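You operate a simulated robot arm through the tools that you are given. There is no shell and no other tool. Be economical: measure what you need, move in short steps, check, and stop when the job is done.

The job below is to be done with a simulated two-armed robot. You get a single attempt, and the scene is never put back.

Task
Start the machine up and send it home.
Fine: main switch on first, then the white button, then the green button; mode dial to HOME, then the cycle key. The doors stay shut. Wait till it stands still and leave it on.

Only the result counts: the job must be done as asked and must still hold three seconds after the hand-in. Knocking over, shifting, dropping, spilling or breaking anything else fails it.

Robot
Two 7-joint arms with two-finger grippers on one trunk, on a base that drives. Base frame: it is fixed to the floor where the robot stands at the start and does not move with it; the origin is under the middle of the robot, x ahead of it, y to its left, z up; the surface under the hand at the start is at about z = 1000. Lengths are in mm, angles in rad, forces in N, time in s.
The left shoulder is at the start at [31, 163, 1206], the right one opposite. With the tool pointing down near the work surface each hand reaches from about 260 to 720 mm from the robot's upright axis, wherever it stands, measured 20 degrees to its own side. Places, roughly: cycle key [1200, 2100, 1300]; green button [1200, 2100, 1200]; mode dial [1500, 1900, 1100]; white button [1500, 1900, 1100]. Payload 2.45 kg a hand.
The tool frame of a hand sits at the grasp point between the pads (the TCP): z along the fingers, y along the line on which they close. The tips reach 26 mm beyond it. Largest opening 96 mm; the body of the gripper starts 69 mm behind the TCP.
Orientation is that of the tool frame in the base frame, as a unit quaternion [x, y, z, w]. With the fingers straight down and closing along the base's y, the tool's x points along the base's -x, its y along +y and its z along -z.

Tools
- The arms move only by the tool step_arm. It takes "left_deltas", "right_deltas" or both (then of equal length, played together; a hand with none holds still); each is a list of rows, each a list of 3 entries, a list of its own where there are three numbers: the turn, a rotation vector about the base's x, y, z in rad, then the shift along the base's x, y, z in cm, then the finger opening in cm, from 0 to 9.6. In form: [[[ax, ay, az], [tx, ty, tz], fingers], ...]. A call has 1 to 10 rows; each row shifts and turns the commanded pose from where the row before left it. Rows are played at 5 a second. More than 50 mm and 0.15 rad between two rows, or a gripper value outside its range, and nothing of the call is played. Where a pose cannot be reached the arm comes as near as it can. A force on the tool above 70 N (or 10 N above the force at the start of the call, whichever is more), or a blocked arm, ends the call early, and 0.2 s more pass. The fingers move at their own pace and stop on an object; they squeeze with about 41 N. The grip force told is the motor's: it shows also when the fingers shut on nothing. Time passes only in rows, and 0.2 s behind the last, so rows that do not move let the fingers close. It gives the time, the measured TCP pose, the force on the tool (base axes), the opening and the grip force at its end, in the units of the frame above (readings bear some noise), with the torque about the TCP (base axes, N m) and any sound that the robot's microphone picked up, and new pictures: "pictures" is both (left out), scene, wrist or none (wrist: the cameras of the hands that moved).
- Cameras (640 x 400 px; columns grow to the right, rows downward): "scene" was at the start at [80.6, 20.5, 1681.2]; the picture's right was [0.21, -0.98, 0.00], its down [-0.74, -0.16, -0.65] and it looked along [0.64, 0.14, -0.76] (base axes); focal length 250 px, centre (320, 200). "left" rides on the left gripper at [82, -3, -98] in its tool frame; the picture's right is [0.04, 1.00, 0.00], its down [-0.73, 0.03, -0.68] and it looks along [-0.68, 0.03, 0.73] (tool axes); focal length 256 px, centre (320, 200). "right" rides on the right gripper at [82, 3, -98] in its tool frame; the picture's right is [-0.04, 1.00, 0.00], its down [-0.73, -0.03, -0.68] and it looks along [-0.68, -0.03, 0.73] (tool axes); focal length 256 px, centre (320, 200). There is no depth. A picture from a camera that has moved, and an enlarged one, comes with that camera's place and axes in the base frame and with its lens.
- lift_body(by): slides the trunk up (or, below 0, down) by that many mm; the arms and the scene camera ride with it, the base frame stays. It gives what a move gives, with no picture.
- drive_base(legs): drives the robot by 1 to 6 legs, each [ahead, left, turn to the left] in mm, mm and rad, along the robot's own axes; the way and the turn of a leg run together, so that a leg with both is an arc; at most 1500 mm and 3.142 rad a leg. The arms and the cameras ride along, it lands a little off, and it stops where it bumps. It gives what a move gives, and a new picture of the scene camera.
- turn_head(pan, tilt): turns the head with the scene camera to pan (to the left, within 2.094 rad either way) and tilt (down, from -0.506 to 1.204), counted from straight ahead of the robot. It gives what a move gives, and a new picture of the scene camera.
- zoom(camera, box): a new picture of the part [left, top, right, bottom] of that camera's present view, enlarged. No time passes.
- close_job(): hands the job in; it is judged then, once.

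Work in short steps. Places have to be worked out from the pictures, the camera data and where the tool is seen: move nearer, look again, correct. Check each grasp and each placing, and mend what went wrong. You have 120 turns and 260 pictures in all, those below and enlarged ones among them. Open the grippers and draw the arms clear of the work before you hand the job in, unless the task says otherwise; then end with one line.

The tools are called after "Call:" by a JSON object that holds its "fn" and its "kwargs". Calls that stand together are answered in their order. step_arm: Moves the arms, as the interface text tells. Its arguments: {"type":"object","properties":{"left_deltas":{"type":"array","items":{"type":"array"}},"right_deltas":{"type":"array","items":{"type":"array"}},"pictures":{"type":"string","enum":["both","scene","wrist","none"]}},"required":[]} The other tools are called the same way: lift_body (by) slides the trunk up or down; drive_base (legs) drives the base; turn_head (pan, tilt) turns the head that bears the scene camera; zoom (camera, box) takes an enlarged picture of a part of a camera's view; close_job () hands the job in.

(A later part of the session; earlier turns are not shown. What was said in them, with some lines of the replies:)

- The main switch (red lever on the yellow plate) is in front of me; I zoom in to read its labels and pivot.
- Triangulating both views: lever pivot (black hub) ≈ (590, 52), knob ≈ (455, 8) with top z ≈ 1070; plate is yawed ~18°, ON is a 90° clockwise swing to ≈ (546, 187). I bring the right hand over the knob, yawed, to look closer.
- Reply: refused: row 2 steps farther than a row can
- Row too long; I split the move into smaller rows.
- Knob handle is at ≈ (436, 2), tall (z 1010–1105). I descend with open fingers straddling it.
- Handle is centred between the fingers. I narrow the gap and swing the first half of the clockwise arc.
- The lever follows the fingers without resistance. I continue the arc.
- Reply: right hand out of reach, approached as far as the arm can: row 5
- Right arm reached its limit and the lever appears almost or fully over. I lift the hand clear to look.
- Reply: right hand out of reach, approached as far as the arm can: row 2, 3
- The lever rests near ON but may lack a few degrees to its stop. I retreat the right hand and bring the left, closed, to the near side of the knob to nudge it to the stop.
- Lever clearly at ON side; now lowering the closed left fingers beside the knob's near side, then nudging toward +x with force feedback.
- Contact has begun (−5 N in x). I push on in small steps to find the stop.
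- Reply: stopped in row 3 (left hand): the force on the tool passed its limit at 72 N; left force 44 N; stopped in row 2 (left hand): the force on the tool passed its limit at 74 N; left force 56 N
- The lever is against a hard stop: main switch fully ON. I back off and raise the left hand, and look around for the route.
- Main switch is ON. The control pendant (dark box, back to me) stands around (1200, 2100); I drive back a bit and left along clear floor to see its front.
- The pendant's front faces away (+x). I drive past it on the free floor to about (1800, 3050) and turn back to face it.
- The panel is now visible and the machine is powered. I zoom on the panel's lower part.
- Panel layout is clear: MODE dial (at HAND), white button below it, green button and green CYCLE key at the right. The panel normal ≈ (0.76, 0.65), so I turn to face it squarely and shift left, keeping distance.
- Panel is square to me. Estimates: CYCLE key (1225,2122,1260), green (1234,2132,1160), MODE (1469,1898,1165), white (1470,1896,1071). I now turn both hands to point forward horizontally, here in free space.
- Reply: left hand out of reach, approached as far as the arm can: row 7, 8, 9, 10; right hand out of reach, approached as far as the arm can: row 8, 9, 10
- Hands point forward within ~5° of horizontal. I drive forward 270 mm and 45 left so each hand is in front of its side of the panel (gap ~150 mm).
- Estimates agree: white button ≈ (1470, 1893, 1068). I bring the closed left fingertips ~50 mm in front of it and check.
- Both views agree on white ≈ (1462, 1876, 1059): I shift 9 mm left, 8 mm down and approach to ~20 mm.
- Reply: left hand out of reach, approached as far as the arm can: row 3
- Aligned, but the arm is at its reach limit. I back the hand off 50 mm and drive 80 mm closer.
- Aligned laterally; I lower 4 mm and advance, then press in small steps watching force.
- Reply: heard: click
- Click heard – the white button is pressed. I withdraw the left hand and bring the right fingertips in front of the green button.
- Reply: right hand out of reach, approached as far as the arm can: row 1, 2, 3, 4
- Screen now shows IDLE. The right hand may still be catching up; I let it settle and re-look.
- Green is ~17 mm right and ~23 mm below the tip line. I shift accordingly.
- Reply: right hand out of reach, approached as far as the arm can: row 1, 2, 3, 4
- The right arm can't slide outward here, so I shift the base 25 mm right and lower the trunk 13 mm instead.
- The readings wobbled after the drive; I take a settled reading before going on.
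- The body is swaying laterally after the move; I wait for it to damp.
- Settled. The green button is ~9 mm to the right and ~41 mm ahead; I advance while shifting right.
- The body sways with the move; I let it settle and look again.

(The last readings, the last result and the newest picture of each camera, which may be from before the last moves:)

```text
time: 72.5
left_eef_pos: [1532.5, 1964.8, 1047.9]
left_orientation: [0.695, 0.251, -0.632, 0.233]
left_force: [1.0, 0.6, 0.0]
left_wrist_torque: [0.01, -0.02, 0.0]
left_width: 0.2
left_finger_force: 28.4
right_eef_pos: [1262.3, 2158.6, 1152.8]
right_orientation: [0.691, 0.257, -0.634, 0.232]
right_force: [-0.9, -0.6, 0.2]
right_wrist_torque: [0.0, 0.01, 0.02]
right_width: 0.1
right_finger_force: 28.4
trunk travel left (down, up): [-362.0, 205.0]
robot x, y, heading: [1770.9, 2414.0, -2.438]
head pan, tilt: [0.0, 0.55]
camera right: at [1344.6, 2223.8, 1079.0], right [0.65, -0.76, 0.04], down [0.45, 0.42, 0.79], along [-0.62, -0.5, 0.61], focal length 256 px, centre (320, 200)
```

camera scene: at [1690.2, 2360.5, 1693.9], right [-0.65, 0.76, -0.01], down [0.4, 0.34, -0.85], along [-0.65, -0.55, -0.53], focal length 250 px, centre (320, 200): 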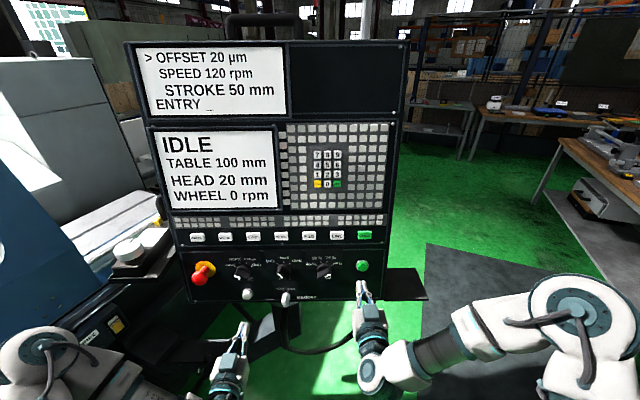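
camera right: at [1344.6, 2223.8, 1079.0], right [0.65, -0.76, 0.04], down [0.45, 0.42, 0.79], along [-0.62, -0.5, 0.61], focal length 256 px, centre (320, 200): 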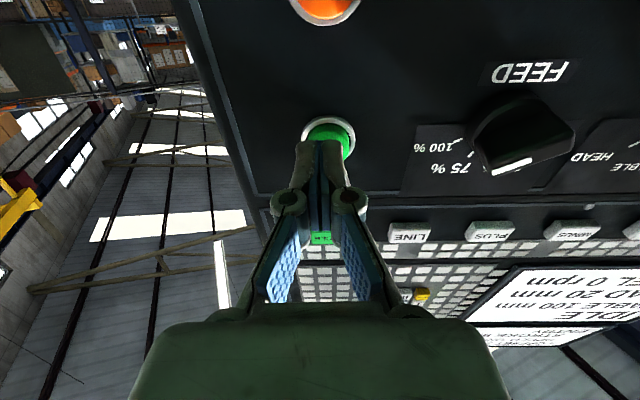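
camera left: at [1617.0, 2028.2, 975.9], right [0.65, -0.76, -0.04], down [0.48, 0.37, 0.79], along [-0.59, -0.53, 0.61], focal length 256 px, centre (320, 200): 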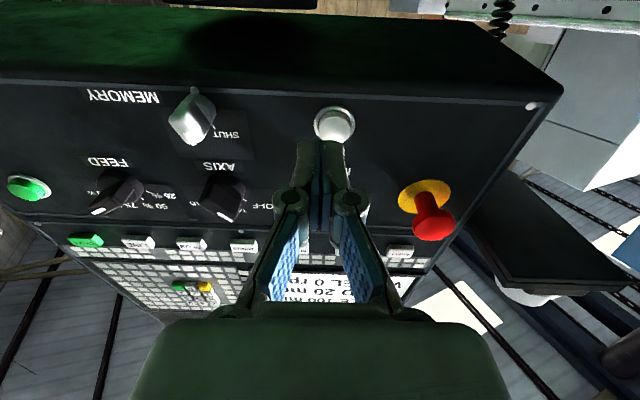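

Aligned within ~5 mm. Now press the green button.

Call:
{"fn": "step_arm", "kwargs": {"right_deltas": [[[0, 0, 0], [-0.25, -0.65, 0], 0], [[0, 0, 0], [-0.38, -0.33, 0], 0], [[0, 0, 0], [-0.38, -0.33, 0], 0]]}}

```text
time: 73.3
left_eef_pos: [1537.7, 1956.9, 1047.0]
left_orientation: [0.694, 0.254, -0.633, 0.232]
left_force: [-0.3, 0.1, 0.7]
left_wrist_torque: [0.01, 0.02, -0.02]
left_width: 0.0
left_finger_force: 28.2
right_eef_pos: [1257.7, 2137.8, 1151.4]
right_orientation: [0.691, 0.26, -0.634, 0.231]
right_force: [0.6, 0.5, 0.4]
right_wrist_torque: [0.01, 0.0, -0.01]
right_width: 0.1
right_finger_force: 28.3
trunk travel left (down, up): [-362.0, 205.0]
robot x, y, heading: [1773.0, 2414.4, -2.44]
head pan, tilt: [0.0, 0.55]
camera scene: at [1700.8, 2347.0, 1693.9], right [-0.65, 0.76, 0.0], down [0.4, 0.34, -0.85], along [-0.65, -0.55, -0.53], focal length 250 px, centre (320, 200)
camera right: at [1339.4, 2203.7, 1079.0], right [0.65, -0.76, 0.03], down [0.45, 0.41, 0.79], along [-0.61, -0.5, 0.61], focal length 256 px, centre (320, 200)
```

scene: 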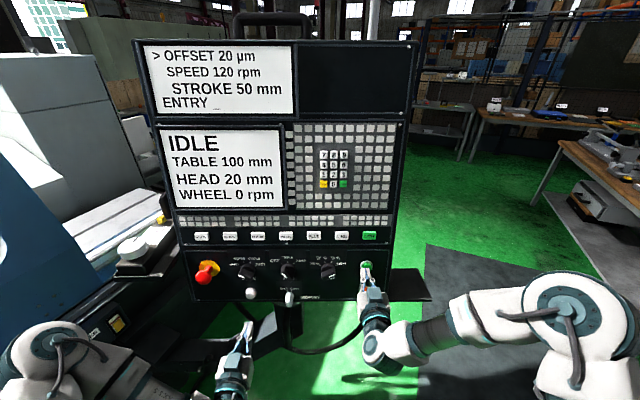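
right: 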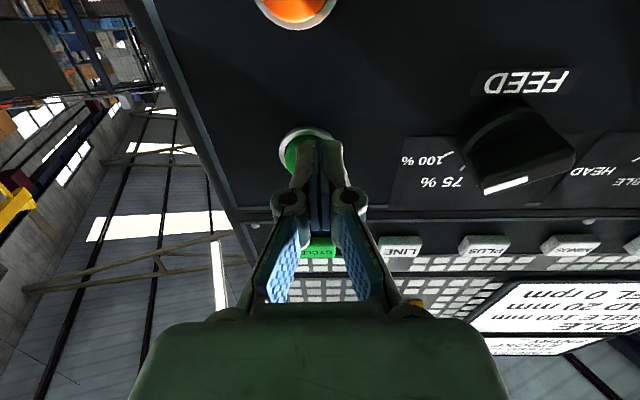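

No contact yet; I advance straight ahead in small steps after a short settle.

Call:
{"fn": "step_arm", "kwargs": {"right_deltas": [[[0, 0, 0], [0, 0, 0], 0], [[0, 0, 0], [0, 0, 0], 0], [[0, 0, 0], [0, 0, 0], 0], [[0, 0, 0], [0, 0, 0], 0], [[0, 0, 0], [-0.38, -0.33, 0], 0], [[0, 0, 0], [-0.38, -0.33, 0], 0]], "pictures": "wrist"}}

```text
time: 74.7
left_eef_pos: [1538.7, 1957.2, 1048.1]
left_orientation: [0.693, 0.254, -0.633, 0.232]
left_force: [0.2, -0.4, 0.1]
left_wrist_torque: [0.01, -0.02, 0.03]
left_width: 0.0
left_finger_force: 28.4
right_eef_pos: [1252.0, 2131.3, 1153.6]
right_orientation: [0.691, 0.259, -0.635, 0.229]
right_force: [1.6, 4.2, -0.5]
right_wrist_torque: [0.08, -0.03, -0.09]
right_width: 0.0
right_finger_force: 28.3
trunk travel left (down, up): [-362.0, 205.0]
robot x, y, heading: [1773.3, 2415.0, -2.434]
head pan, tilt: [0.0, 0.55]
heard: click
camera right: at [1334.4, 2197.7, 1080.8], right [0.65, -0.76, 0.03], down [0.45, 0.41, 0.79], along [-0.61, -0.5, 0.61], focal length 256 px, centre (320, 200)
```

right: 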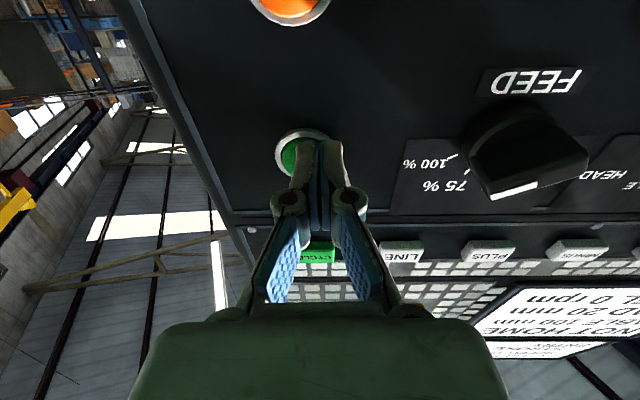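

Click; the screen now shows "NOT HOMED". I withdraw the right hand and inspect the mode dial.

Call:
{"fn": "step_arm", "kwargs": {"right_deltas": [[[0, 0, 0], [1.1, 1, 0], 0], [[0, 0, 0], [2, 1.7, 0], 0], [[0, 0, 0], [2, 1.7, 0], 0], [[0, 0, 0], [0, 0, 0], 0], [[0, 0, 0], [0, 0, 0], 0], [[0, 0, 0], [0, 0, 0], 0], [[0, 0, 0], [0, 0, 0], 0]], "pictures": "scene"}}

Call:
{"fn": "zoom", "kwargs": {"camera": "left", "box": [160, 60, 460, 260]}}

Call:
{"fn": "zoom", "kwargs": {"camera": "scene", "box": [190, 240, 290, 310]}}

```text
time: 76.3
left_eef_pos: [1536.2, 1959.3, 1048.1]
left_orientation: [0.694, 0.253, -0.633, 0.232]
left_force: [-0.4, 0.2, 0.7]
left_wrist_torque: [-0.01, 0.01, -0.01]
left_width: 0.1
left_finger_force: 28.0
right_eef_pos: [1298.1, 2178.3, 1152.2]
right_orientation: [0.689, 0.26, -0.635, 0.234]
right_force: [0.8, -0.3, 0.0]
right_wrist_torque: [0.02, -0.02, -0.01]
right_width: 0.0
right_finger_force: 28.5
trunk travel left (down, up): [-362.0, 205.0]
robot x, y, heading: [1770.1, 2417.4, -2.44]
head pan, tilt: [0.0, 0.55]
camera scene: at [1694.8, 2354.6, 1693.9], right [-0.65, 0.76, 0.0], down [0.4, 0.34, -0.85], along [-0.65, -0.55, -0.53], focal length 250 px, centre (320, 200)
```

scene: 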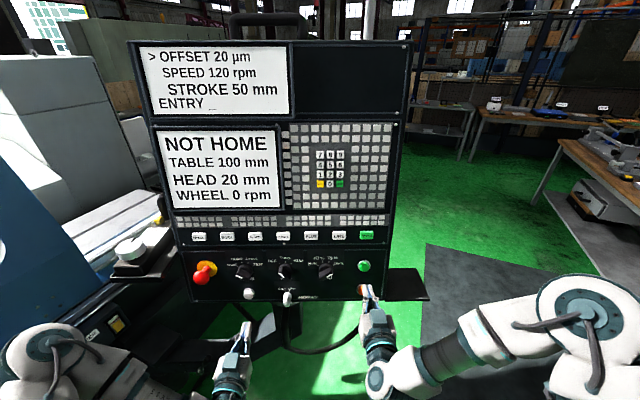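

```text
2.00 times, centred on (310, 160) of left
camera zoom: at [1614.8, 2030.3, 976.0], right [0.65, -0.76, -0.04], down [0.48, 0.37, 0.79], along [-0.59, -0.53, 0.61], focal length 512 px, centre (340, 280)
```

zoom: 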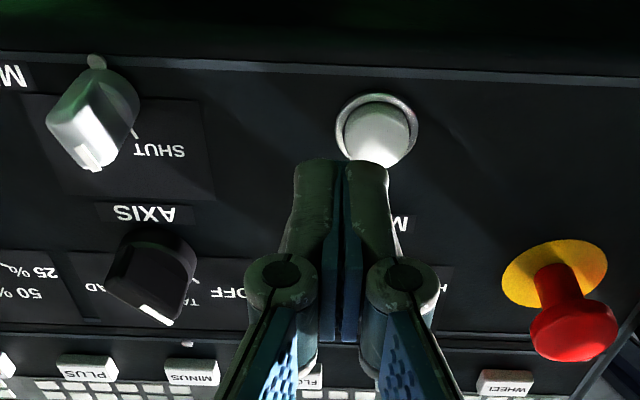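

```text
5.71 times, centred on (240, 275) of scene
camera zoom: at [1694.8, 2354.6, 1693.9], right [-0.65, 0.76, 0.0], down [0.4, 0.34, -0.85], along [-0.65, -0.55, -0.53], focal length 1432 px, centre (777, -229)
```

zoom: 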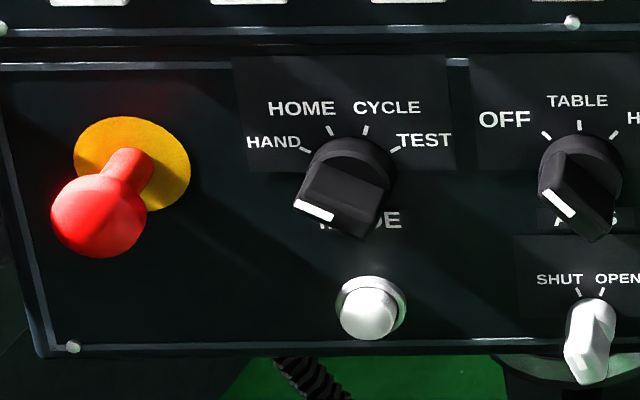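

Dial axis ≈ lateral of the white button, z ≈ 1157; its bar points to HAND (60° left of up), HOME is 20° left of up, so a 40° clockwise turn is needed. I raise the left hand to that height, roll it 60° CCW to lie across the bar, and open the fingers, still 55 mm away.

Call:
{"fn": "step_arm", "kwargs": {"left_deltas": [[[0.1135, 0.097, 0.0147], [0, 0, 1.6], 1], [[0.1135, 0.097, 0.0147], [0, 0, 1.6], 2], [[0.1135, 0.097, 0.0147], [0, 0, 1.6], 3], [[0.1135, 0.097, 0.0147], [0, 0, 1.6], 4], [[0.1135, 0.097, 0.0147], [0.1, -0.2, 1.6], 4.5], [[0.1135, 0.097, 0.0147], [0.2, -0.2, 1.6], 4.5], [[0.1135, 0.097, 0.0147], [0.2, -0.2, 1.5], 4.5], [[0, 0, 0], [0, 0, 0], 4.5], [[0, 0, 0], [0, 0, 0], 4.5]]}}

Call:
{"fn": "zoom", "kwargs": {"camera": "scene", "box": [190, 240, 290, 310]}}

```text
time: 78.3
left_eef_pos: [1525.9, 1939.4, 1153.6]
left_orientation: [-0.47, -0.569, 0.665, 0.113]
left_force: [-0.6, 0.3, 0.3]
left_wrist_torque: [-0.02, 0.01, -0.01]
left_width: 45.1
left_finger_force: 0.0
left hand out of reach, approached as far as the arm can: row 3, 4, 5, 7
right_eef_pos: [1300.9, 2175.5, 1152.3]
right_orientation: [0.689, 0.261, -0.635, 0.232]
right_force: [0.5, 0.6, -0.5]
right_wrist_torque: [0.0, 0.03, 0.01]
right_width: 0.1
right_finger_force: 28.9
trunk travel left (down, up): [-362.0, 205.0]
robot x, y, heading: [1769.8, 2417.3, -2.435]
head pan, tilt: [0.0, 0.55]
camera scene: at [1697.9, 2351.5, 1693.9], right [-0.65, 0.76, 0.0], down [0.4, 0.34, -0.85], along [-0.65, -0.55, -0.53], focal length 250 px, centre (320, 200)
camera left: at [1555.5, 2061.2, 1124.6], right [0.36, -0.3, -0.88], down [0.91, -0.07, 0.4], along [-0.18, -0.95, 0.25], focal length 256 px, centre (320, 200)
```

scene: 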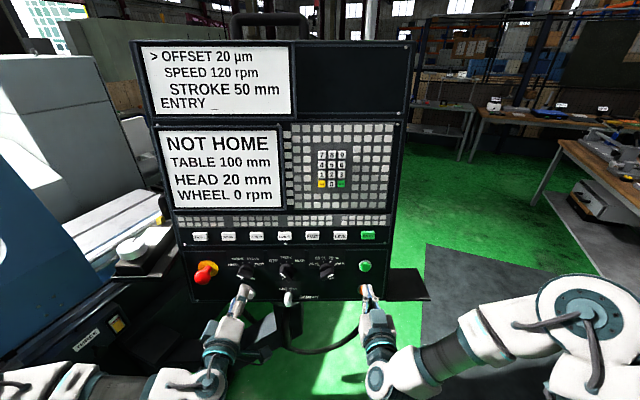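
left: 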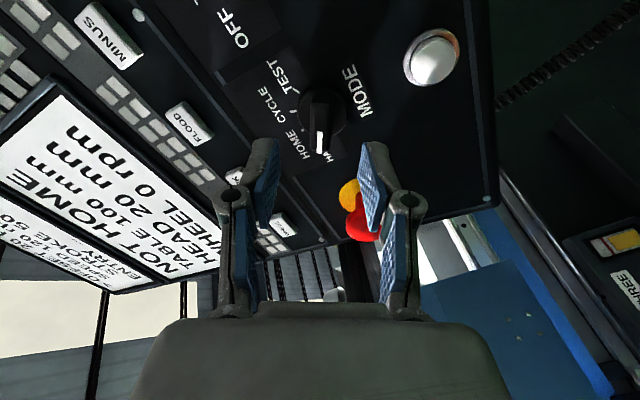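

```text
5.71 times, centred on (240, 275) of scene
camera zoom: at [1697.9, 2351.5, 1693.9], right [-0.65, 0.76, 0.0], down [0.4, 0.34, -0.85], along [-0.65, -0.55, -0.53], focal length 1432 px, centre (777, -229)
```

zoom: 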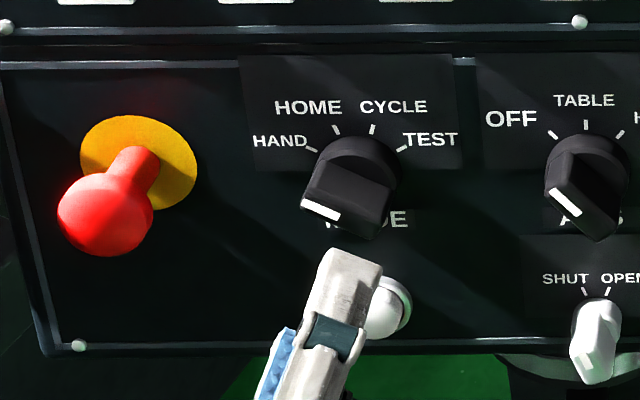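

Fingers are lined up across the bar. I advance 50 mm so they straddle it.

Call:
{"fn": "step_arm", "kwargs": {"left_deltas": [[[0, 0, 0], [-1.3, -1.1, 0.3], 4.5], [[0, 0, 0], [-1.3, -1.1, 0.1], 4.5], [[0, 0, 0], [-1.2, -1.0, 0.1], 4.5], [[0, 0, 0], [0, 0, 0], 4.5], [[0, 0, 0], [0, 0, 0], 4.5]], "pictures": "wrist"}}

Call:
{"fn": "zoom", "kwargs": {"camera": "scene", "box": [190, 240, 290, 310]}}

```text
time: 79.5
left_eef_pos: [1488.8, 1907.3, 1159.0]
left_orientation: [-0.47, -0.57, 0.665, 0.114]
left_force: [0.3, 0.0, -0.4]
left_wrist_torque: [-0.02, -0.02, 0.03]
left_width: 45.3
left_finger_force: 0.0
right_eef_pos: [1300.6, 2174.5, 1152.7]
right_orientation: [0.689, 0.261, -0.635, 0.233]
right_force: [0.1, 0.2, 0.7]
right_wrist_torque: [0.0, -0.02, 0.0]
right_width: 0.0
right_finger_force: 28.4
trunk travel left (down, up): [-362.0, 205.0]
robot x, y, heading: [1768.4, 2416.2, -2.437]
head pan, tilt: [0.0, 0.55]
camera left: at [1517.9, 2029.8, 1129.3], right [0.36, -0.3, -0.88], down [0.91, -0.07, 0.4], along [-0.18, -0.95, 0.25], focal length 256 px, centre (320, 200)
```

left: 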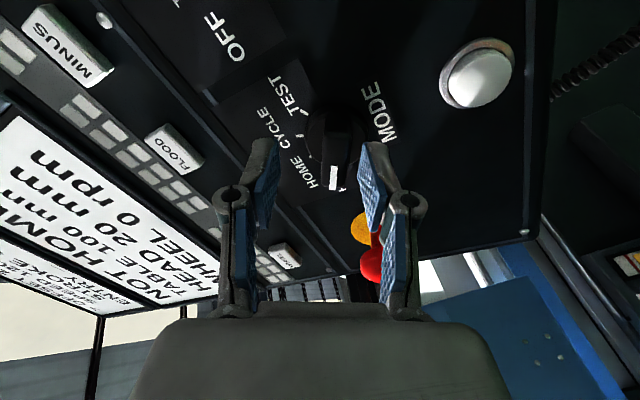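

```text
5.71 times, centred on (240, 275) of scene
camera zoom: at [1697.8, 2351.5, 1693.9], right [-0.65, 0.76, 0.0], down [0.4, 0.34, -0.85], along [-0.65, -0.55, -0.53], focal length 1432 px, centre (777, -229)
```

zoom: 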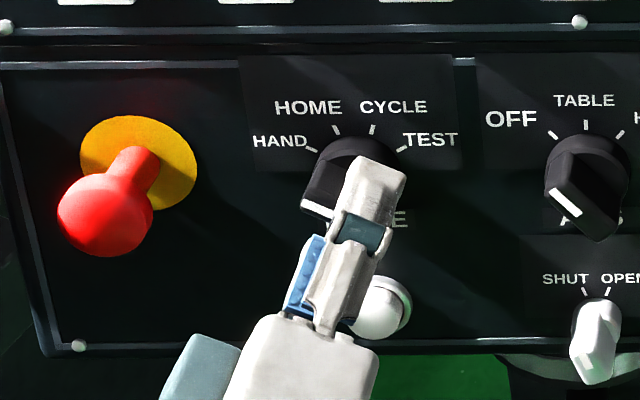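

The bar is 7 mm toward the lower finger; I shift down along that line, 5 mm deeper, then close.

Call:
{"fn": "step_arm", "kwargs": {"left_deltas": [[[0, 0, 0], [0.2, -0.2, -0.55], 4.5], [[0, 0, 0], [-0.4, -0.33, 0], 4.5], [[0, 0, 0], [0, 0, 0], 3], [[0, 0, 0], [0, 0, 0], 2], [[0, 0, 0], [0, 0, 0], 1], [[0, 0, 0], [0, 0, 0], 0], [[0, 0, 0], [0, 0, 0], 0]], "pictures": "wrist"}}

Call:
{"fn": "zoom", "kwargs": {"camera": "scene", "box": [190, 240, 290, 310]}}

```text
time: 81.1
left_eef_pos: [1487.6, 1902.0, 1150.9]
left_orientation: [-0.471, -0.571, 0.663, 0.114]
left_force: [6.2, 2.1, -18.3]
left_wrist_torque: [0.24, -0.4, 0.31]
left_width: 16.1
left_finger_force: 42.3
right_eef_pos: [1302.8, 2174.8, 1152.2]
right_orientation: [0.689, 0.262, -0.635, 0.233]
right_force: [0.2, 0.2, -0.4]
right_wrist_torque: [-0.01, 0.0, -0.01]
right_width: 0.0
right_finger_force: 28.3
trunk travel left (down, up): [-362.0, 205.0]
robot x, y, heading: [1769.6, 2415.4, -2.437]
head pan, tilt: [0.0, 0.55]
camera left: at [1517.4, 2023.7, 1121.8], right [0.37, -0.29, -0.88], down [0.91, -0.07, 0.4], along [-0.18, -0.95, 0.24], focal length 256 px, centre (320, 200)
```

left: 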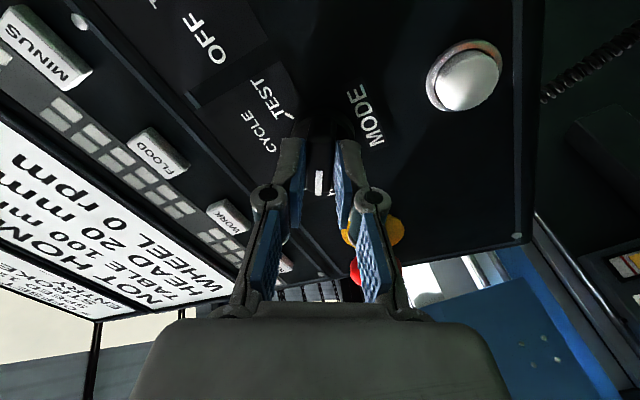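

```text
5.71 times, centred on (240, 275) of scene
camera zoom: at [1698.8, 2347.8, 1693.6], right [-0.65, 0.76, 0.0], down [0.4, 0.34, -0.85], along [-0.65, -0.55, -0.53], focal length 1432 px, centre (777, -229)
```

zoom: 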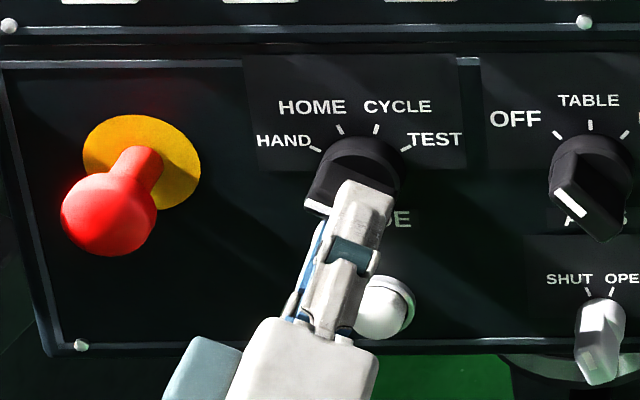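

Bar gripped (16 mm). I turn the hand 40° clockwise about its axis to reach HOME.

Call:
{"fn": "step_arm", "kwargs": {"left_deltas": [[[-0.106, -0.0905, -0.0137], [0, 0, -0.15], 0], [[-0.106, -0.0905, -0.0137], [0, 0, 0], 0], [[-0.106, -0.0905, -0.0137], [0, 0, 0], 0], [[-0.106, -0.0905, -0.0137], [0, 0, 0], 0], [[-0.106, -0.0905, -0.0137], [0, 0, 0], 0], [[0, 0, 0], [0, 0, 0], 0]], "pictures": "wrist"}}

Call:
{"fn": "zoom", "kwargs": {"camera": "scene", "box": [190, 240, 290, 310]}}

```text
time: 82.5
left_eef_pos: [1488.6, 1899.8, 1148.7]
left_orientation: [-0.639, -0.375, 0.661, -0.119]
left_force: [16.2, -3.3, -26.7]
left_wrist_torque: [0.79, -0.88, 0.21]
left_width: 16.0
left_finger_force: 41.4
right_eef_pos: [1303.0, 2172.9, 1151.0]
right_orientation: [0.688, 0.262, -0.635, 0.232]
right_force: [-1.0, 1.0, -0.1]
right_wrist_torque: [0.03, 0.0, 0.0]
right_width: 0.0
right_finger_force: 28.1
trunk travel left (down, up): [-362.0, 205.0]
robot x, y, heading: [1770.0, 2414.9, -2.435]
head pan, tilt: [0.0, 0.55]
camera left: at [1548.6, 1992.2, 1083.0], right [0.63, -0.68, -0.38], down [0.64, 0.18, 0.74], along [-0.43, -0.71, 0.55], focal length 256 px, centre (320, 200)
```

left: 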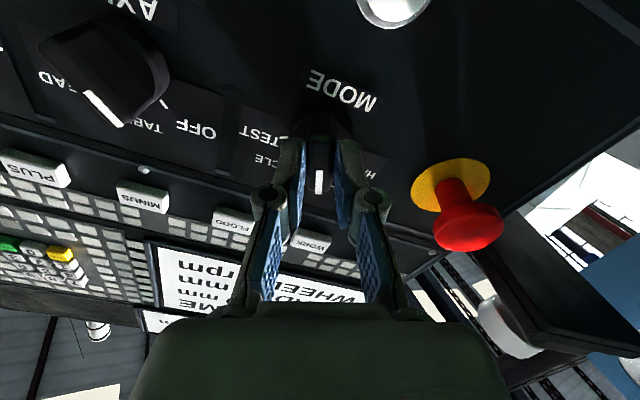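

```text
5.71 times, centred on (240, 275) of scene
camera zoom: at [1702.2, 2342.4, 1693.5], right [-0.65, 0.76, 0.01], down [0.4, 0.35, -0.85], along [-0.65, -0.55, -0.53], focal length 1432 px, centre (777, -229)
```

zoom: 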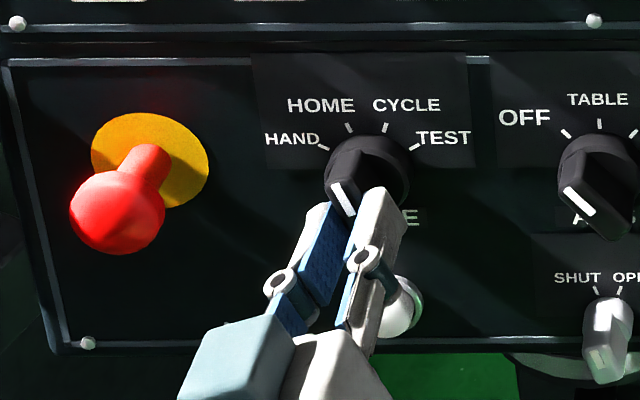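

The pointer is near HOME. I release and back off to see where it settles.

Call:
{"fn": "step_arm", "kwargs": {"left_deltas": [[[0, 0, 0], [0, 0, 0], 2.5], [[0, 0, 0], [0, 0, 0], 4.5], [[0, 0, 0], [1.2, 1.0, 0], 4.5], [[0, 0, 0], [2, 1.7, 0], 4.5], [[0, 0, 0], [2, 1.7, 0], 4.5], [[0, 0, 0], [0, 0, 0], 4.5]], "pictures": "wrist"}}

Call:
{"fn": "zoom", "kwargs": {"camera": "scene", "box": [190, 240, 290, 310]}}

Call:
{"fn": "zoom", "kwargs": {"camera": "left", "box": [240, 40, 420, 200]}}

```text
time: 83.9
left_eef_pos: [1524.9, 1938.5, 1152.9]
left_orientation: [-0.638, -0.371, 0.664, -0.119]
left_force: [-0.3, 0.8, -0.4]
left_wrist_torque: [-0.02, 0.01, 0.01]
left_width: 45.0
left_finger_force: 0.1
left hand out of reach, approached as far as the arm can: row 5
right_eef_pos: [1298.8, 2177.6, 1151.1]
right_orientation: [0.689, 0.261, -0.635, 0.234]
right_force: [0.0, -0.4, -0.3]
right_wrist_torque: [0.02, -0.02, 0.01]
right_width: 0.0
right_finger_force: 28.5
trunk travel left (down, up): [-362.0, 205.0]
robot x, y, heading: [1773.6, 2416.7, -2.435]
head pan, tilt: [0.0, 0.55]
camera left: at [1584.5, 2032.3, 1086.7], right [0.63, -0.68, -0.38], down [0.65, 0.19, 0.74], along [-0.43, -0.71, 0.56], focal length 256 px, centre (320, 200)
```

left: 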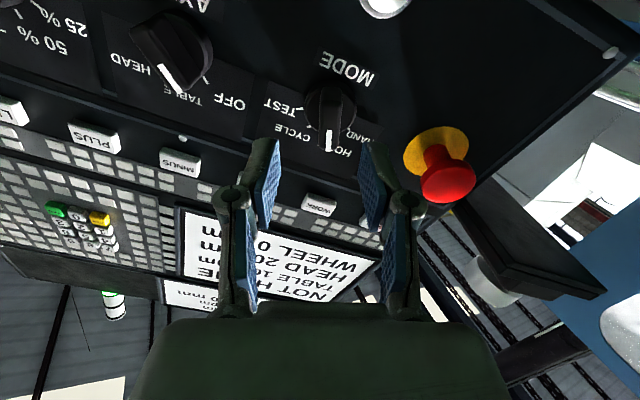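

```text
5.71 times, centred on (240, 275) of scene
camera zoom: at [1695.4, 2353.5, 1693.9], right [-0.65, 0.76, 0.0], down [0.4, 0.34, -0.85], along [-0.65, -0.55, -0.53], focal length 1432 px, centre (777, -229)
```

zoom: 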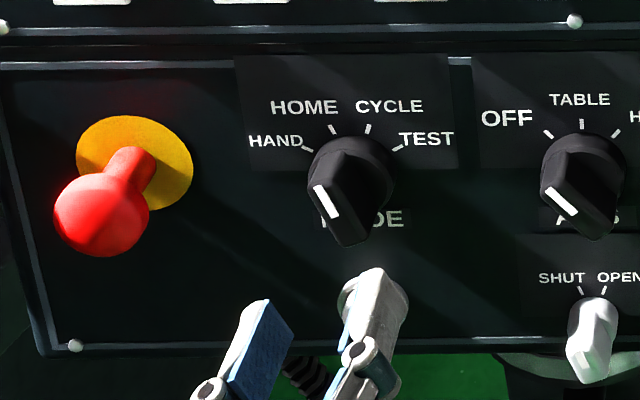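

```text
2.50 times, centred on (330, 120) of left
camera zoom: at [1584.5, 2032.3, 1086.7], right [0.63, -0.68, -0.38], down [0.65, 0.19, 0.74], along [-0.43, -0.71, 0.56], focal length 640 px, centre (295, 400)
```

zoom: 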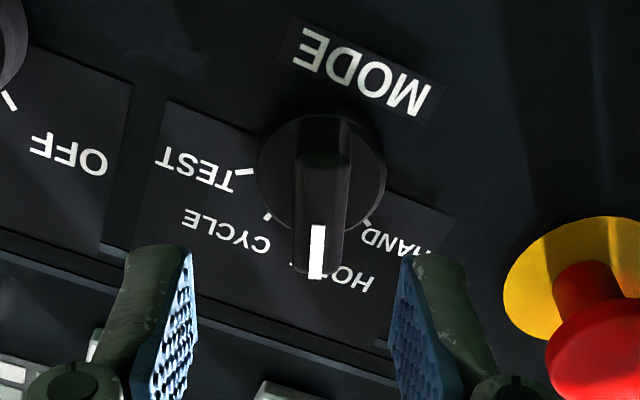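

I zoom tightly to check the pointer angle against the ticks.

Call:
{"fn": "zoom", "kwargs": {"camera": "scene", "box": [230, 250, 266, 286]}}

Call:
{"fn": "zoom", "kwargs": {"camera": "scene", "box": [272, 250, 308, 286]}}

```text
11.11 times, centred on (248, 268) of scene
camera zoom: at [1695.4, 2353.5, 1693.9], right [-0.65, 0.76, 0.0], down [0.4, 0.34, -0.85], along [-0.65, -0.55, -0.53], focal length 2784 px, centre (1120, -556)
```

zoom: 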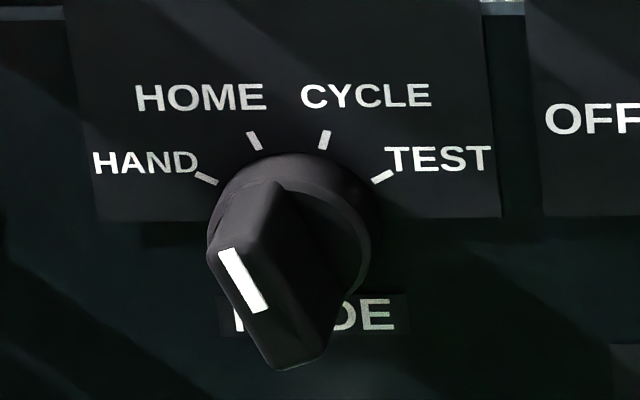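

```text
11.11 times, centred on (290, 268) of scene
camera zoom: at [1695.4, 2353.5, 1693.9], right [-0.65, 0.76, 0.0], down [0.4, 0.34, -0.85], along [-0.65, -0.55, -0.53], focal length 2784 px, centre (653, -556)
```

zoom: 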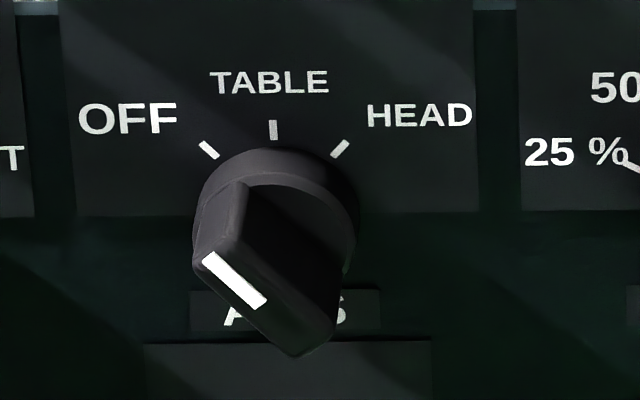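

MODE pointer is parallel to the HOME tick. Now I raise the right hand to the CYCLE key height (z ≈ 1258), staying ~65 mm away.

Call:
{"fn": "step_arm", "kwargs": {"right_deltas": [[[0, 0, 0], [0, 0, 3.5], 0], [[0, 0, 0], [0, 0, 3.5], 0], [[0, 0, 0], [0, 0, 3.7], 0], [[0, 0, 0], [0, 0, 0], 0], [[0, 0, 0], [0, 0, 0], 0], [[0, 0, 0], [0, 0, 0], 0], [[0, 0, 0], [0, 0, 0], 0], [[0, 0, 0], [0, 0, 0], 0]], "pictures": "wrist"}}

Call:
{"fn": "zoom", "kwargs": {"camera": "scene", "box": [310, 200, 430, 300]}}

```text
time: 85.7
left_eef_pos: [1525.9, 1938.1, 1152.7]
left_orientation: [-0.638, -0.372, 0.664, -0.119]
left_force: [-0.8, 0.7, -0.4]
left_wrist_torque: [-0.02, 0.03, 0.04]
left_width: 45.1
left_finger_force: 0.1
right_eef_pos: [1299.5, 2174.1, 1258.9]
right_orientation: [0.688, 0.261, -0.635, 0.233]
right_force: [-0.7, 0.2, -0.4]
right_wrist_torque: [0.0, 0.01, -0.02]
right_width: 0.0
right_finger_force: 28.1
trunk travel left (down, up): [-362.0, 205.0]
robot x, y, heading: [1770.4, 2412.7, -2.437]
head pan, tilt: [0.0, 0.55]
camera right: at [1380.4, 2241.5, 1184.6], right [0.65, -0.76, 0.03], down [0.45, 0.42, 0.79], along [-0.61, -0.5, 0.61], focal length 256 px, centre (320, 200)
```

right: 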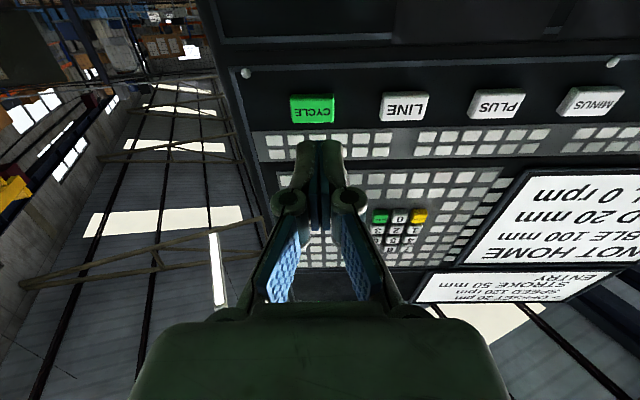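

```text
4.00 times, centred on (370, 250) of scene
camera zoom: at [1698.0, 2351.9, 1693.9], right [-0.65, 0.76, 0.0], down [0.4, 0.34, -0.85], along [-0.65, -0.55, -0.53], focal length 1002 px, centre (120, 0)
```

zoom: 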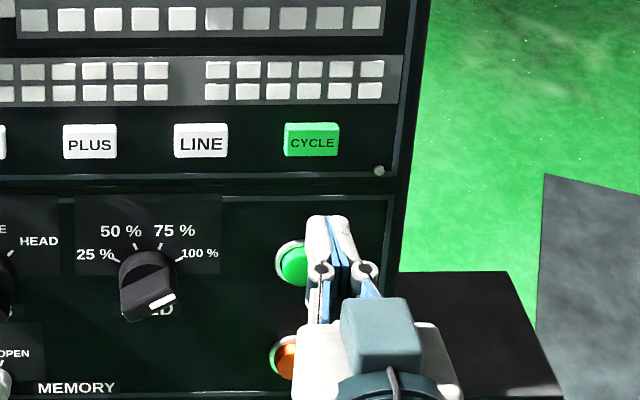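

Tip line is on the CYCLE key (within ~6 mm). I advance straight to it.

Call:
{"fn": "step_arm", "kwargs": {"right_deltas": [[[0, 0, 0], [-1.5, -1.3, 0], 0], [[0, 0, 0], [-1.5, -1.3, 0], 0], [[0, 0, 0], [-0.8, -0.65, 0], 0], [[0, 0, 0], [0, 0, 0], 0], [[0, 0, 0], [0, 0, 0], 0], [[0, 0, 0], [0, 0, 0], 0]], "pictures": "wrist"}}

Call:
{"fn": "zoom", "kwargs": {"camera": "scene", "box": [310, 200, 430, 300]}}

```text
time: 87.1
left_eef_pos: [1526.3, 1937.7, 1152.9]
left_orientation: [-0.638, -0.372, 0.664, -0.119]
left_force: [0.4, 0.9, 0.4]
left_wrist_torque: [-0.02, -0.01, -0.01]
left_width: 45.0
left_finger_force: 0.1
right_eef_pos: [1261.6, 2142.6, 1259.0]
right_orientation: [0.689, 0.261, -0.635, 0.232]
right_force: [0.7, 0.3, -0.9]
right_wrist_torque: [0.0, 0.03, -0.01]
right_width: 0.0
right_finger_force: 28.7
trunk travel left (down, up): [-362.0, 205.0]
robot x, y, heading: [1769.6, 2413.9, -2.433]
head pan, tilt: [0.0, 0.55]
camera right: at [1343.1, 2209.9, 1185.2], right [0.65, -0.76, 0.03], down [0.45, 0.42, 0.79], along [-0.61, -0.5, 0.61], focal length 256 px, centre (320, 200)
```

right: 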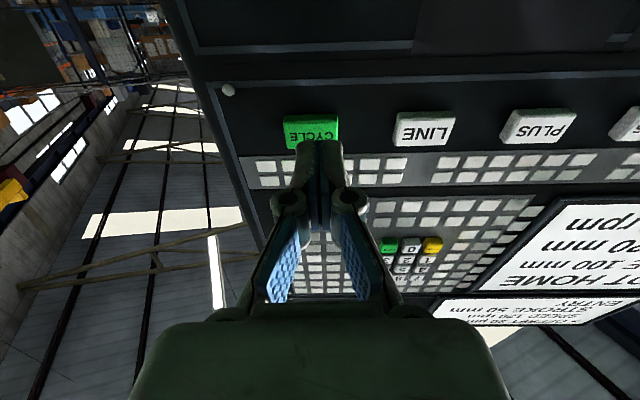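

```text
4.00 times, centred on (370, 250) of scene
camera zoom: at [1697.5, 2352.0, 1693.9], right [-0.65, 0.76, 0.0], down [0.4, 0.34, -0.85], along [-0.65, -0.55, -0.53], focal length 1002 px, centre (120, 0)
```

zoom: 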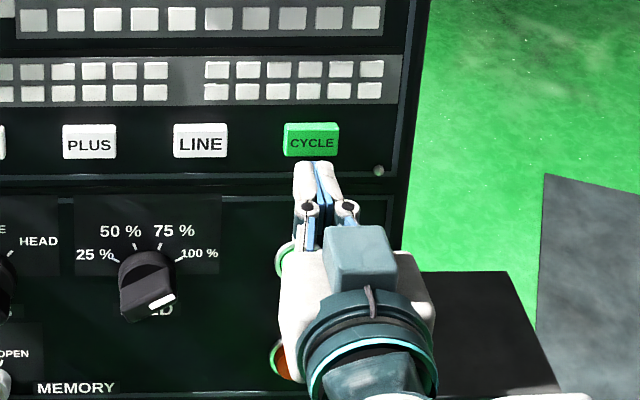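

Aligned just in front of the key; pressing in small steps.

Call:
{"fn": "step_arm", "kwargs": {"right_deltas": [[[0, 0, 0], [-0.45, -0.3, 0], 0], [[0, 0, 0], [-0.45, -0.3, 0], 0], [[0, 0, 0], [-0.38, -0.33, 0], 0], [[0, 0, 0], [-0.3, -0.25, 0], 0]]}}

```text
time: 88.1
left_eef_pos: [1525.6, 1937.8, 1153.3]
left_orientation: [-0.638, -0.372, 0.664, -0.12]
left_force: [-0.8, -0.2, -0.2]
left_wrist_torque: [0.0, 0.02, -0.02]
left_width: 45.2
left_finger_force: 0.0
right_eef_pos: [1247.0, 2129.8, 1257.5]
right_orientation: [0.689, 0.261, -0.635, 0.232]
right_force: [0.2, -0.6, -0.6]
right_wrist_torque: [-0.06, 0.01, -0.04]
right_width: 0.2
right_finger_force: 28.3
trunk travel left (down, up): [-362.0, 205.0]
robot x, y, heading: [1773.6, 2414.8, -2.435]
head pan, tilt: [0.0, 0.55]
camera scene: at [1697.0, 2351.6, 1693.9], right [-0.65, 0.76, 0.0], down [0.4, 0.34, -0.85], along [-0.65, -0.55, -0.53], focal length 250 px, centre (320, 200)
camera right: at [1327.6, 2197.2, 1184.6], right [0.65, -0.76, 0.03], down [0.45, 0.42, 0.79], along [-0.61, -0.5, 0.61], focal length 256 px, centre (320, 200)
```

scene: 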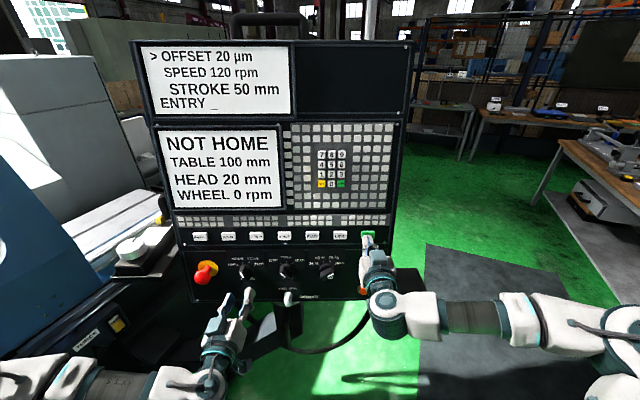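
right: 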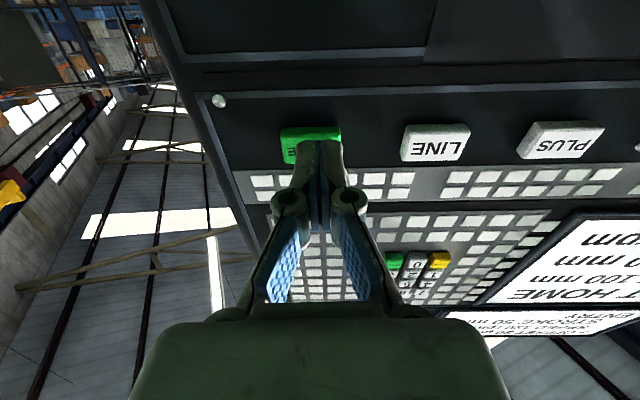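

No contact yet; continuing a few millimetres at a time.

Call:
{"fn": "step_arm", "kwargs": {"right_deltas": [[[0, 0, 0], [-0.38, -0.33, 0], 0], [[0, 0, 0], [-0.38, -0.33, 0], 0], [[0, 0, 0], [0, 0, 0], 0]]}}

```text
time: 88.9
left_eef_pos: [1524.9, 1939.5, 1152.9]
left_orientation: [-0.638, -0.371, 0.664, -0.119]
left_force: [-0.6, -0.7, 0.5]
left_wrist_torque: [0.01, 0.01, -0.01]
left_width: 44.8
left_finger_force: 0.0
right_eef_pos: [1240.3, 2124.4, 1257.5]
right_orientation: [0.689, 0.261, -0.635, 0.233]
right_force: [-0.2, -0.7, -0.2]
right_wrist_torque: [-0.01, -0.01, -0.03]
right_width: 0.1
right_finger_force: 28.5
trunk travel left (down, up): [-362.0, 205.0]
robot x, y, heading: [1774.3, 2416.4, -2.438]
head pan, tilt: [0.0, 0.55]
camera scene: at [1697.6, 2352.1, 1694.0], right [-0.65, 0.76, 0.0], down [0.4, 0.34, -0.85], along [-0.65, -0.55, -0.53], focal length 250 px, centre (320, 200)
camera right: at [1320.8, 2191.1, 1185.5], right [0.65, -0.76, 0.03], down [0.45, 0.42, 0.79], along [-0.61, -0.5, 0.61], focal length 256 px, centre (320, 200)
```

scene: 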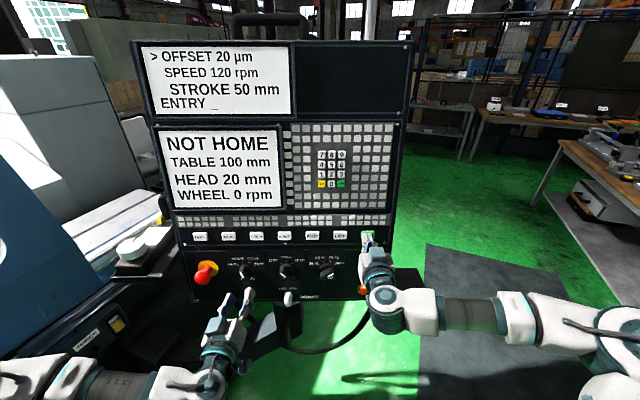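
right: 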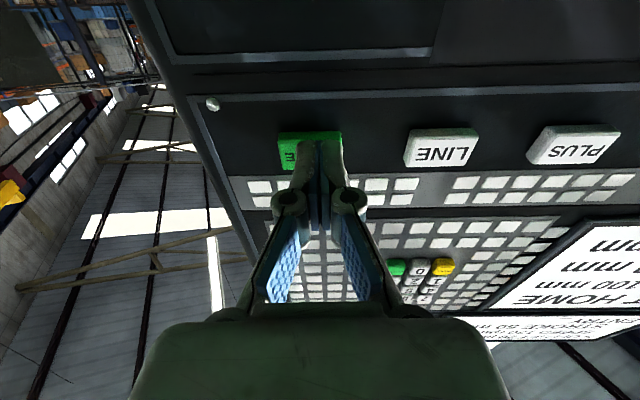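

Still free of contact; I go on, three more small steps.

Call:
{"fn": "step_arm", "kwargs": {"right_deltas": [[[0, 0, 0], [-0.38, -0.33, 0], 0], [[0, 0, 0], [-0.38, -0.33, 0], 0], [[0, 0, 0], [0, 0, 0], 0]]}}

Call:
{"fn": "zoom", "kwargs": {"camera": "scene", "box": [320, 210, 410, 285]}}

```text
time: 89.7
left_eef_pos: [1526.8, 1940.4, 1152.2]
left_orientation: [-0.638, -0.37, 0.665, -0.119]
left_force: [0.6, 0.1, -0.1]
left_wrist_torque: [0.01, -0.01, -0.02]
left_width: 45.0
left_finger_force: 0.2
right_eef_pos: [1232.1, 2118.4, 1259.6]
right_orientation: [0.688, 0.261, -0.635, 0.233]
right_force: [4.3, 4.1, 0.3]
right_wrist_torque: [0.01, -0.04, -0.02]
right_width: 6.0
right_finger_force: 29.1
trunk travel left (down, up): [-362.0, 205.0]
robot x, y, heading: [1772.1, 2415.8, -2.435]
head pan, tilt: [0.0, 0.55]
heard: click
camera scene: at [1699.3, 2354.1, 1694.1], right [-0.65, 0.76, 0.0], down [0.4, 0.34, -0.85], along [-0.65, -0.55, -0.52], focal length 250 px, centre (320, 200)
camera right: at [1313.4, 2184.9, 1186.5], right [0.65, -0.76, 0.03], down [0.45, 0.42, 0.79], along [-0.61, -0.5, 0.62], focal length 256 px, centre (320, 200)
```

scene: 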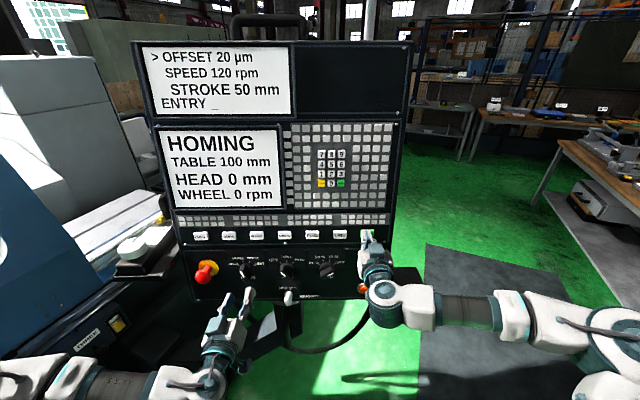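
right: 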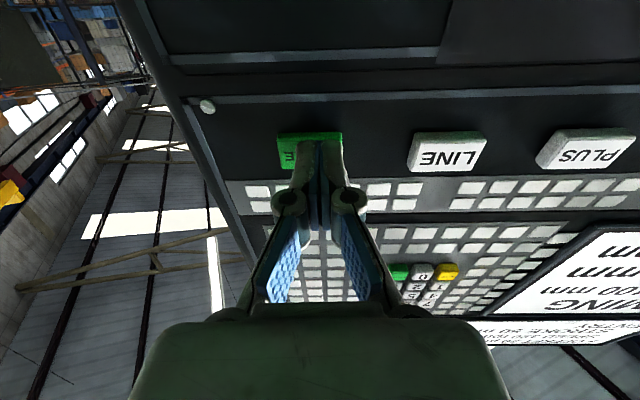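

```text
5.33 times, centred on (365, 248) of scene
camera zoom: at [1699.3, 2354.1, 1694.1], right [-0.65, 0.76, 0.0], down [0.4, 0.34, -0.85], along [-0.65, -0.55, -0.52], focal length 1336 px, centre (80, -53)
```

zoom: 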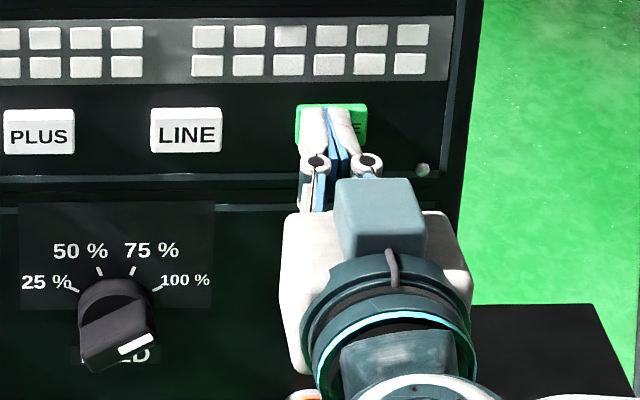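

HOMING has started. I withdraw both hands straight back and wait.

Call:
{"fn": "step_arm", "kwargs": {"right_deltas": [[[0, 0, 0], [1.1, 1, 0], 0], [[0, 0, 0], [2, 1.7, 0], 0], [[0, 0, 0], [2, 1.7, 0], 0], [[0, 0, 0], [1, 0.85, 0], 3], [[0, 0, 0], [0, 0, 0], 4], [[0, 0, 0], [0, 0, 0], 4], [[0, 0, 0], [0, 0, 0], 4], [[0, 0, 0], [0, 0, 0], 4], [[0, 0, 0], [0, 0, 0], 4], [[0, 0, 0], [0, 0, 0], 4]], "pictures": "scene"}}

```text
time: 91.9
left_eef_pos: [1525.1, 1938.5, 1152.6]
left_orientation: [-0.638, -0.372, 0.664, -0.119]
left_force: [0.6, -0.8, 0.4]
left_wrist_torque: [0.01, -0.03, -0.02]
left_width: 45.3
left_finger_force: 0.1
right_eef_pos: [1292.2, 2169.5, 1257.7]
right_orientation: [0.689, 0.261, -0.635, 0.233]
right_force: [-0.4, -0.4, 0.1]
right_wrist_torque: [-0.01, 0.01, 0.0]
right_width: 40.1
right_finger_force: 0.0
trunk travel left (down, up): [-362.0, 205.0]
robot x, y, heading: [1771.5, 2416.1, -2.44]
head pan, tilt: [0.0, 0.55]
camera scene: at [1697.5, 2352.1, 1693.9], right [-0.65, 0.76, 0.0], down [0.4, 0.34, -0.85], along [-0.65, -0.55, -0.53], focal length 250 px, centre (320, 200)
```

scene: 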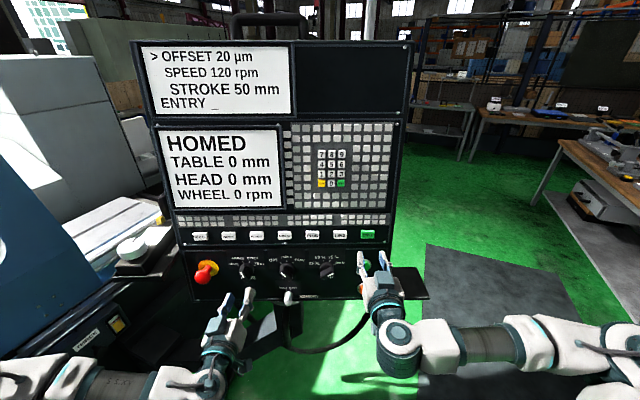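

The machine reads HOMED, TABLE 0, HEAD 0, WHEEL 0. I back the base straight away, open the grippers and take a last look.

Call:
{"fn": "drive_base", "kwargs": {"legs": [[-350, 0, 0]]}}

Call:
{"fn": "step_arm", "kwargs": {"left_deltas": [[[0, 0, 0], [0, 0, 0], 8], [[0, 0, 0], [0, 0, 0], 9], [[0, 0, 0], [0, 0, 0], 9], [[0, 0, 0], [0, 0, 0], 9], [[0, 0, 0], [0, 0, 0], 9]], "right_deltas": [[[0, 0, 0], [0, 0, 0], 8], [[0, 0, 0], [0, 0, 0], 9], [[0, 0, 0], [0, 0, 0], 9], [[0, 0, 0], [0, 0, 0], 9], [[0, 0, 0], [0, 0, 0], 9]], "pictures": "scene"}}

Call:
{"fn": "zoom", "kwargs": {"camera": "scene", "box": [180, 30, 400, 240]}}

```text
time: 94.2
left_eef_pos: [1791.0, 2165.8, 1152.3]
left_orientation: [-0.639, -0.369, 0.664, -0.118]
left_force: [0.3, -0.1, 0.3]
left_wrist_torque: [-0.01, -0.02, -0.01]
left_width: 44.8
left_finger_force: 0.1
right_eef_pos: [1559.7, 2396.9, 1259.1]
right_orientation: [0.689, 0.26, -0.636, 0.232]
right_force: [0.0, 0.8, 0.5]
right_wrist_torque: [0.02, 0.01, -0.01]
right_width: 40.0
right_finger_force: 0.1
trunk travel left (down, up): [-362.0, 205.0]
robot x, y, heading: [2040.2, 2641.9, -2.437]
head pan, tilt: [0.0, 0.55]
camera scene: at [1963.8, 2578.5, 1693.8], right [-0.65, 0.76, 0.0], down [0.4, 0.34, -0.85], along [-0.65, -0.55, -0.53], focal length 250 px, centre (320, 200)
```

scene: 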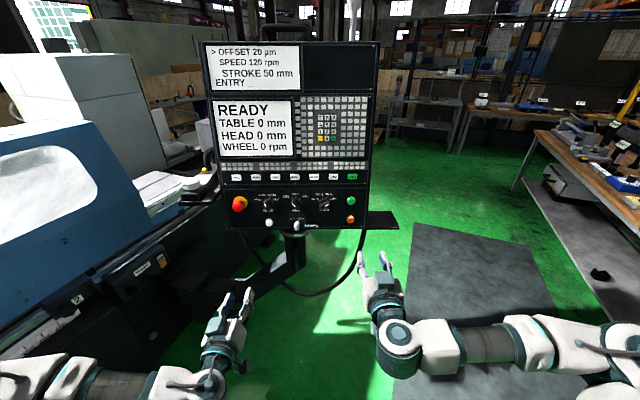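

```text
time: 95.4
left_eef_pos: [1794.9, 2169.8, 1154.1]
left_orientation: [-0.638, -0.37, 0.665, -0.118]
left_force: [-0.1, -0.3, 0.8]
left_wrist_torque: [0.0, 0.02, 0.0]
left_width: 90.3
left_finger_force: 0.1
right_eef_pos: [1562.6, 2400.8, 1261.1]
right_orientation: [0.688, 0.26, -0.637, 0.232]
right_force: [-0.4, -0.3, -0.3]
right_wrist_torque: [0.01, 0.0, 0.04]
right_width: 90.0
right_finger_force: 0.0
trunk travel left (down, up): [-362.0, 205.0]
robot x, y, heading: [2041.0, 2639.0, -2.447]
head pan, tilt: [0.0, 0.55]
camera scene: at [1965.1, 2579.4, 1693.9], right [-0.65, 0.76, 0.0], down [0.4, 0.34, -0.85], along [-0.65, -0.55, -0.53], focal length 250 px, centre (320, 200)
```

scene: 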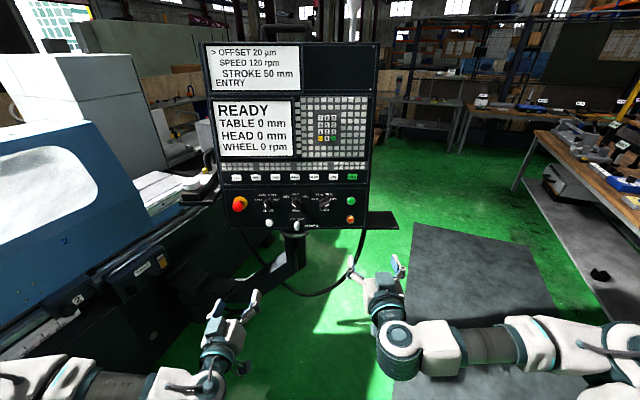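

```text
1.90 times, centred on (290, 135) of scene
camera zoom: at [1965.1, 2579.4, 1693.9], right [-0.65, 0.76, 0.0], down [0.4, 0.34, -0.85], along [-0.65, -0.55, -0.53], focal length 477 px, centre (377, 324)
```

zoom: 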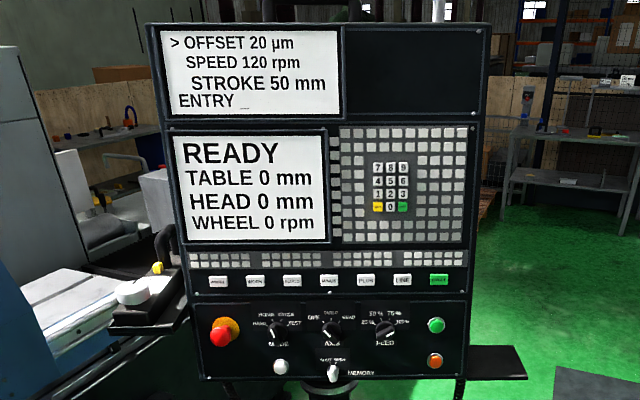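

The machine is READY, homed at zero, standing still and powered, and the hands are clear and open. I hand the job in.

Call:
{"fn": "close_job", "kwargs": {}}

```text
The job is handed in.
```

The machine is on and homed: the screen shows READY with TABLE 0, HEAD 0 and WHEEL 0. The mode dial is at HOME, I left the doors shut, and both hands are open and clear.
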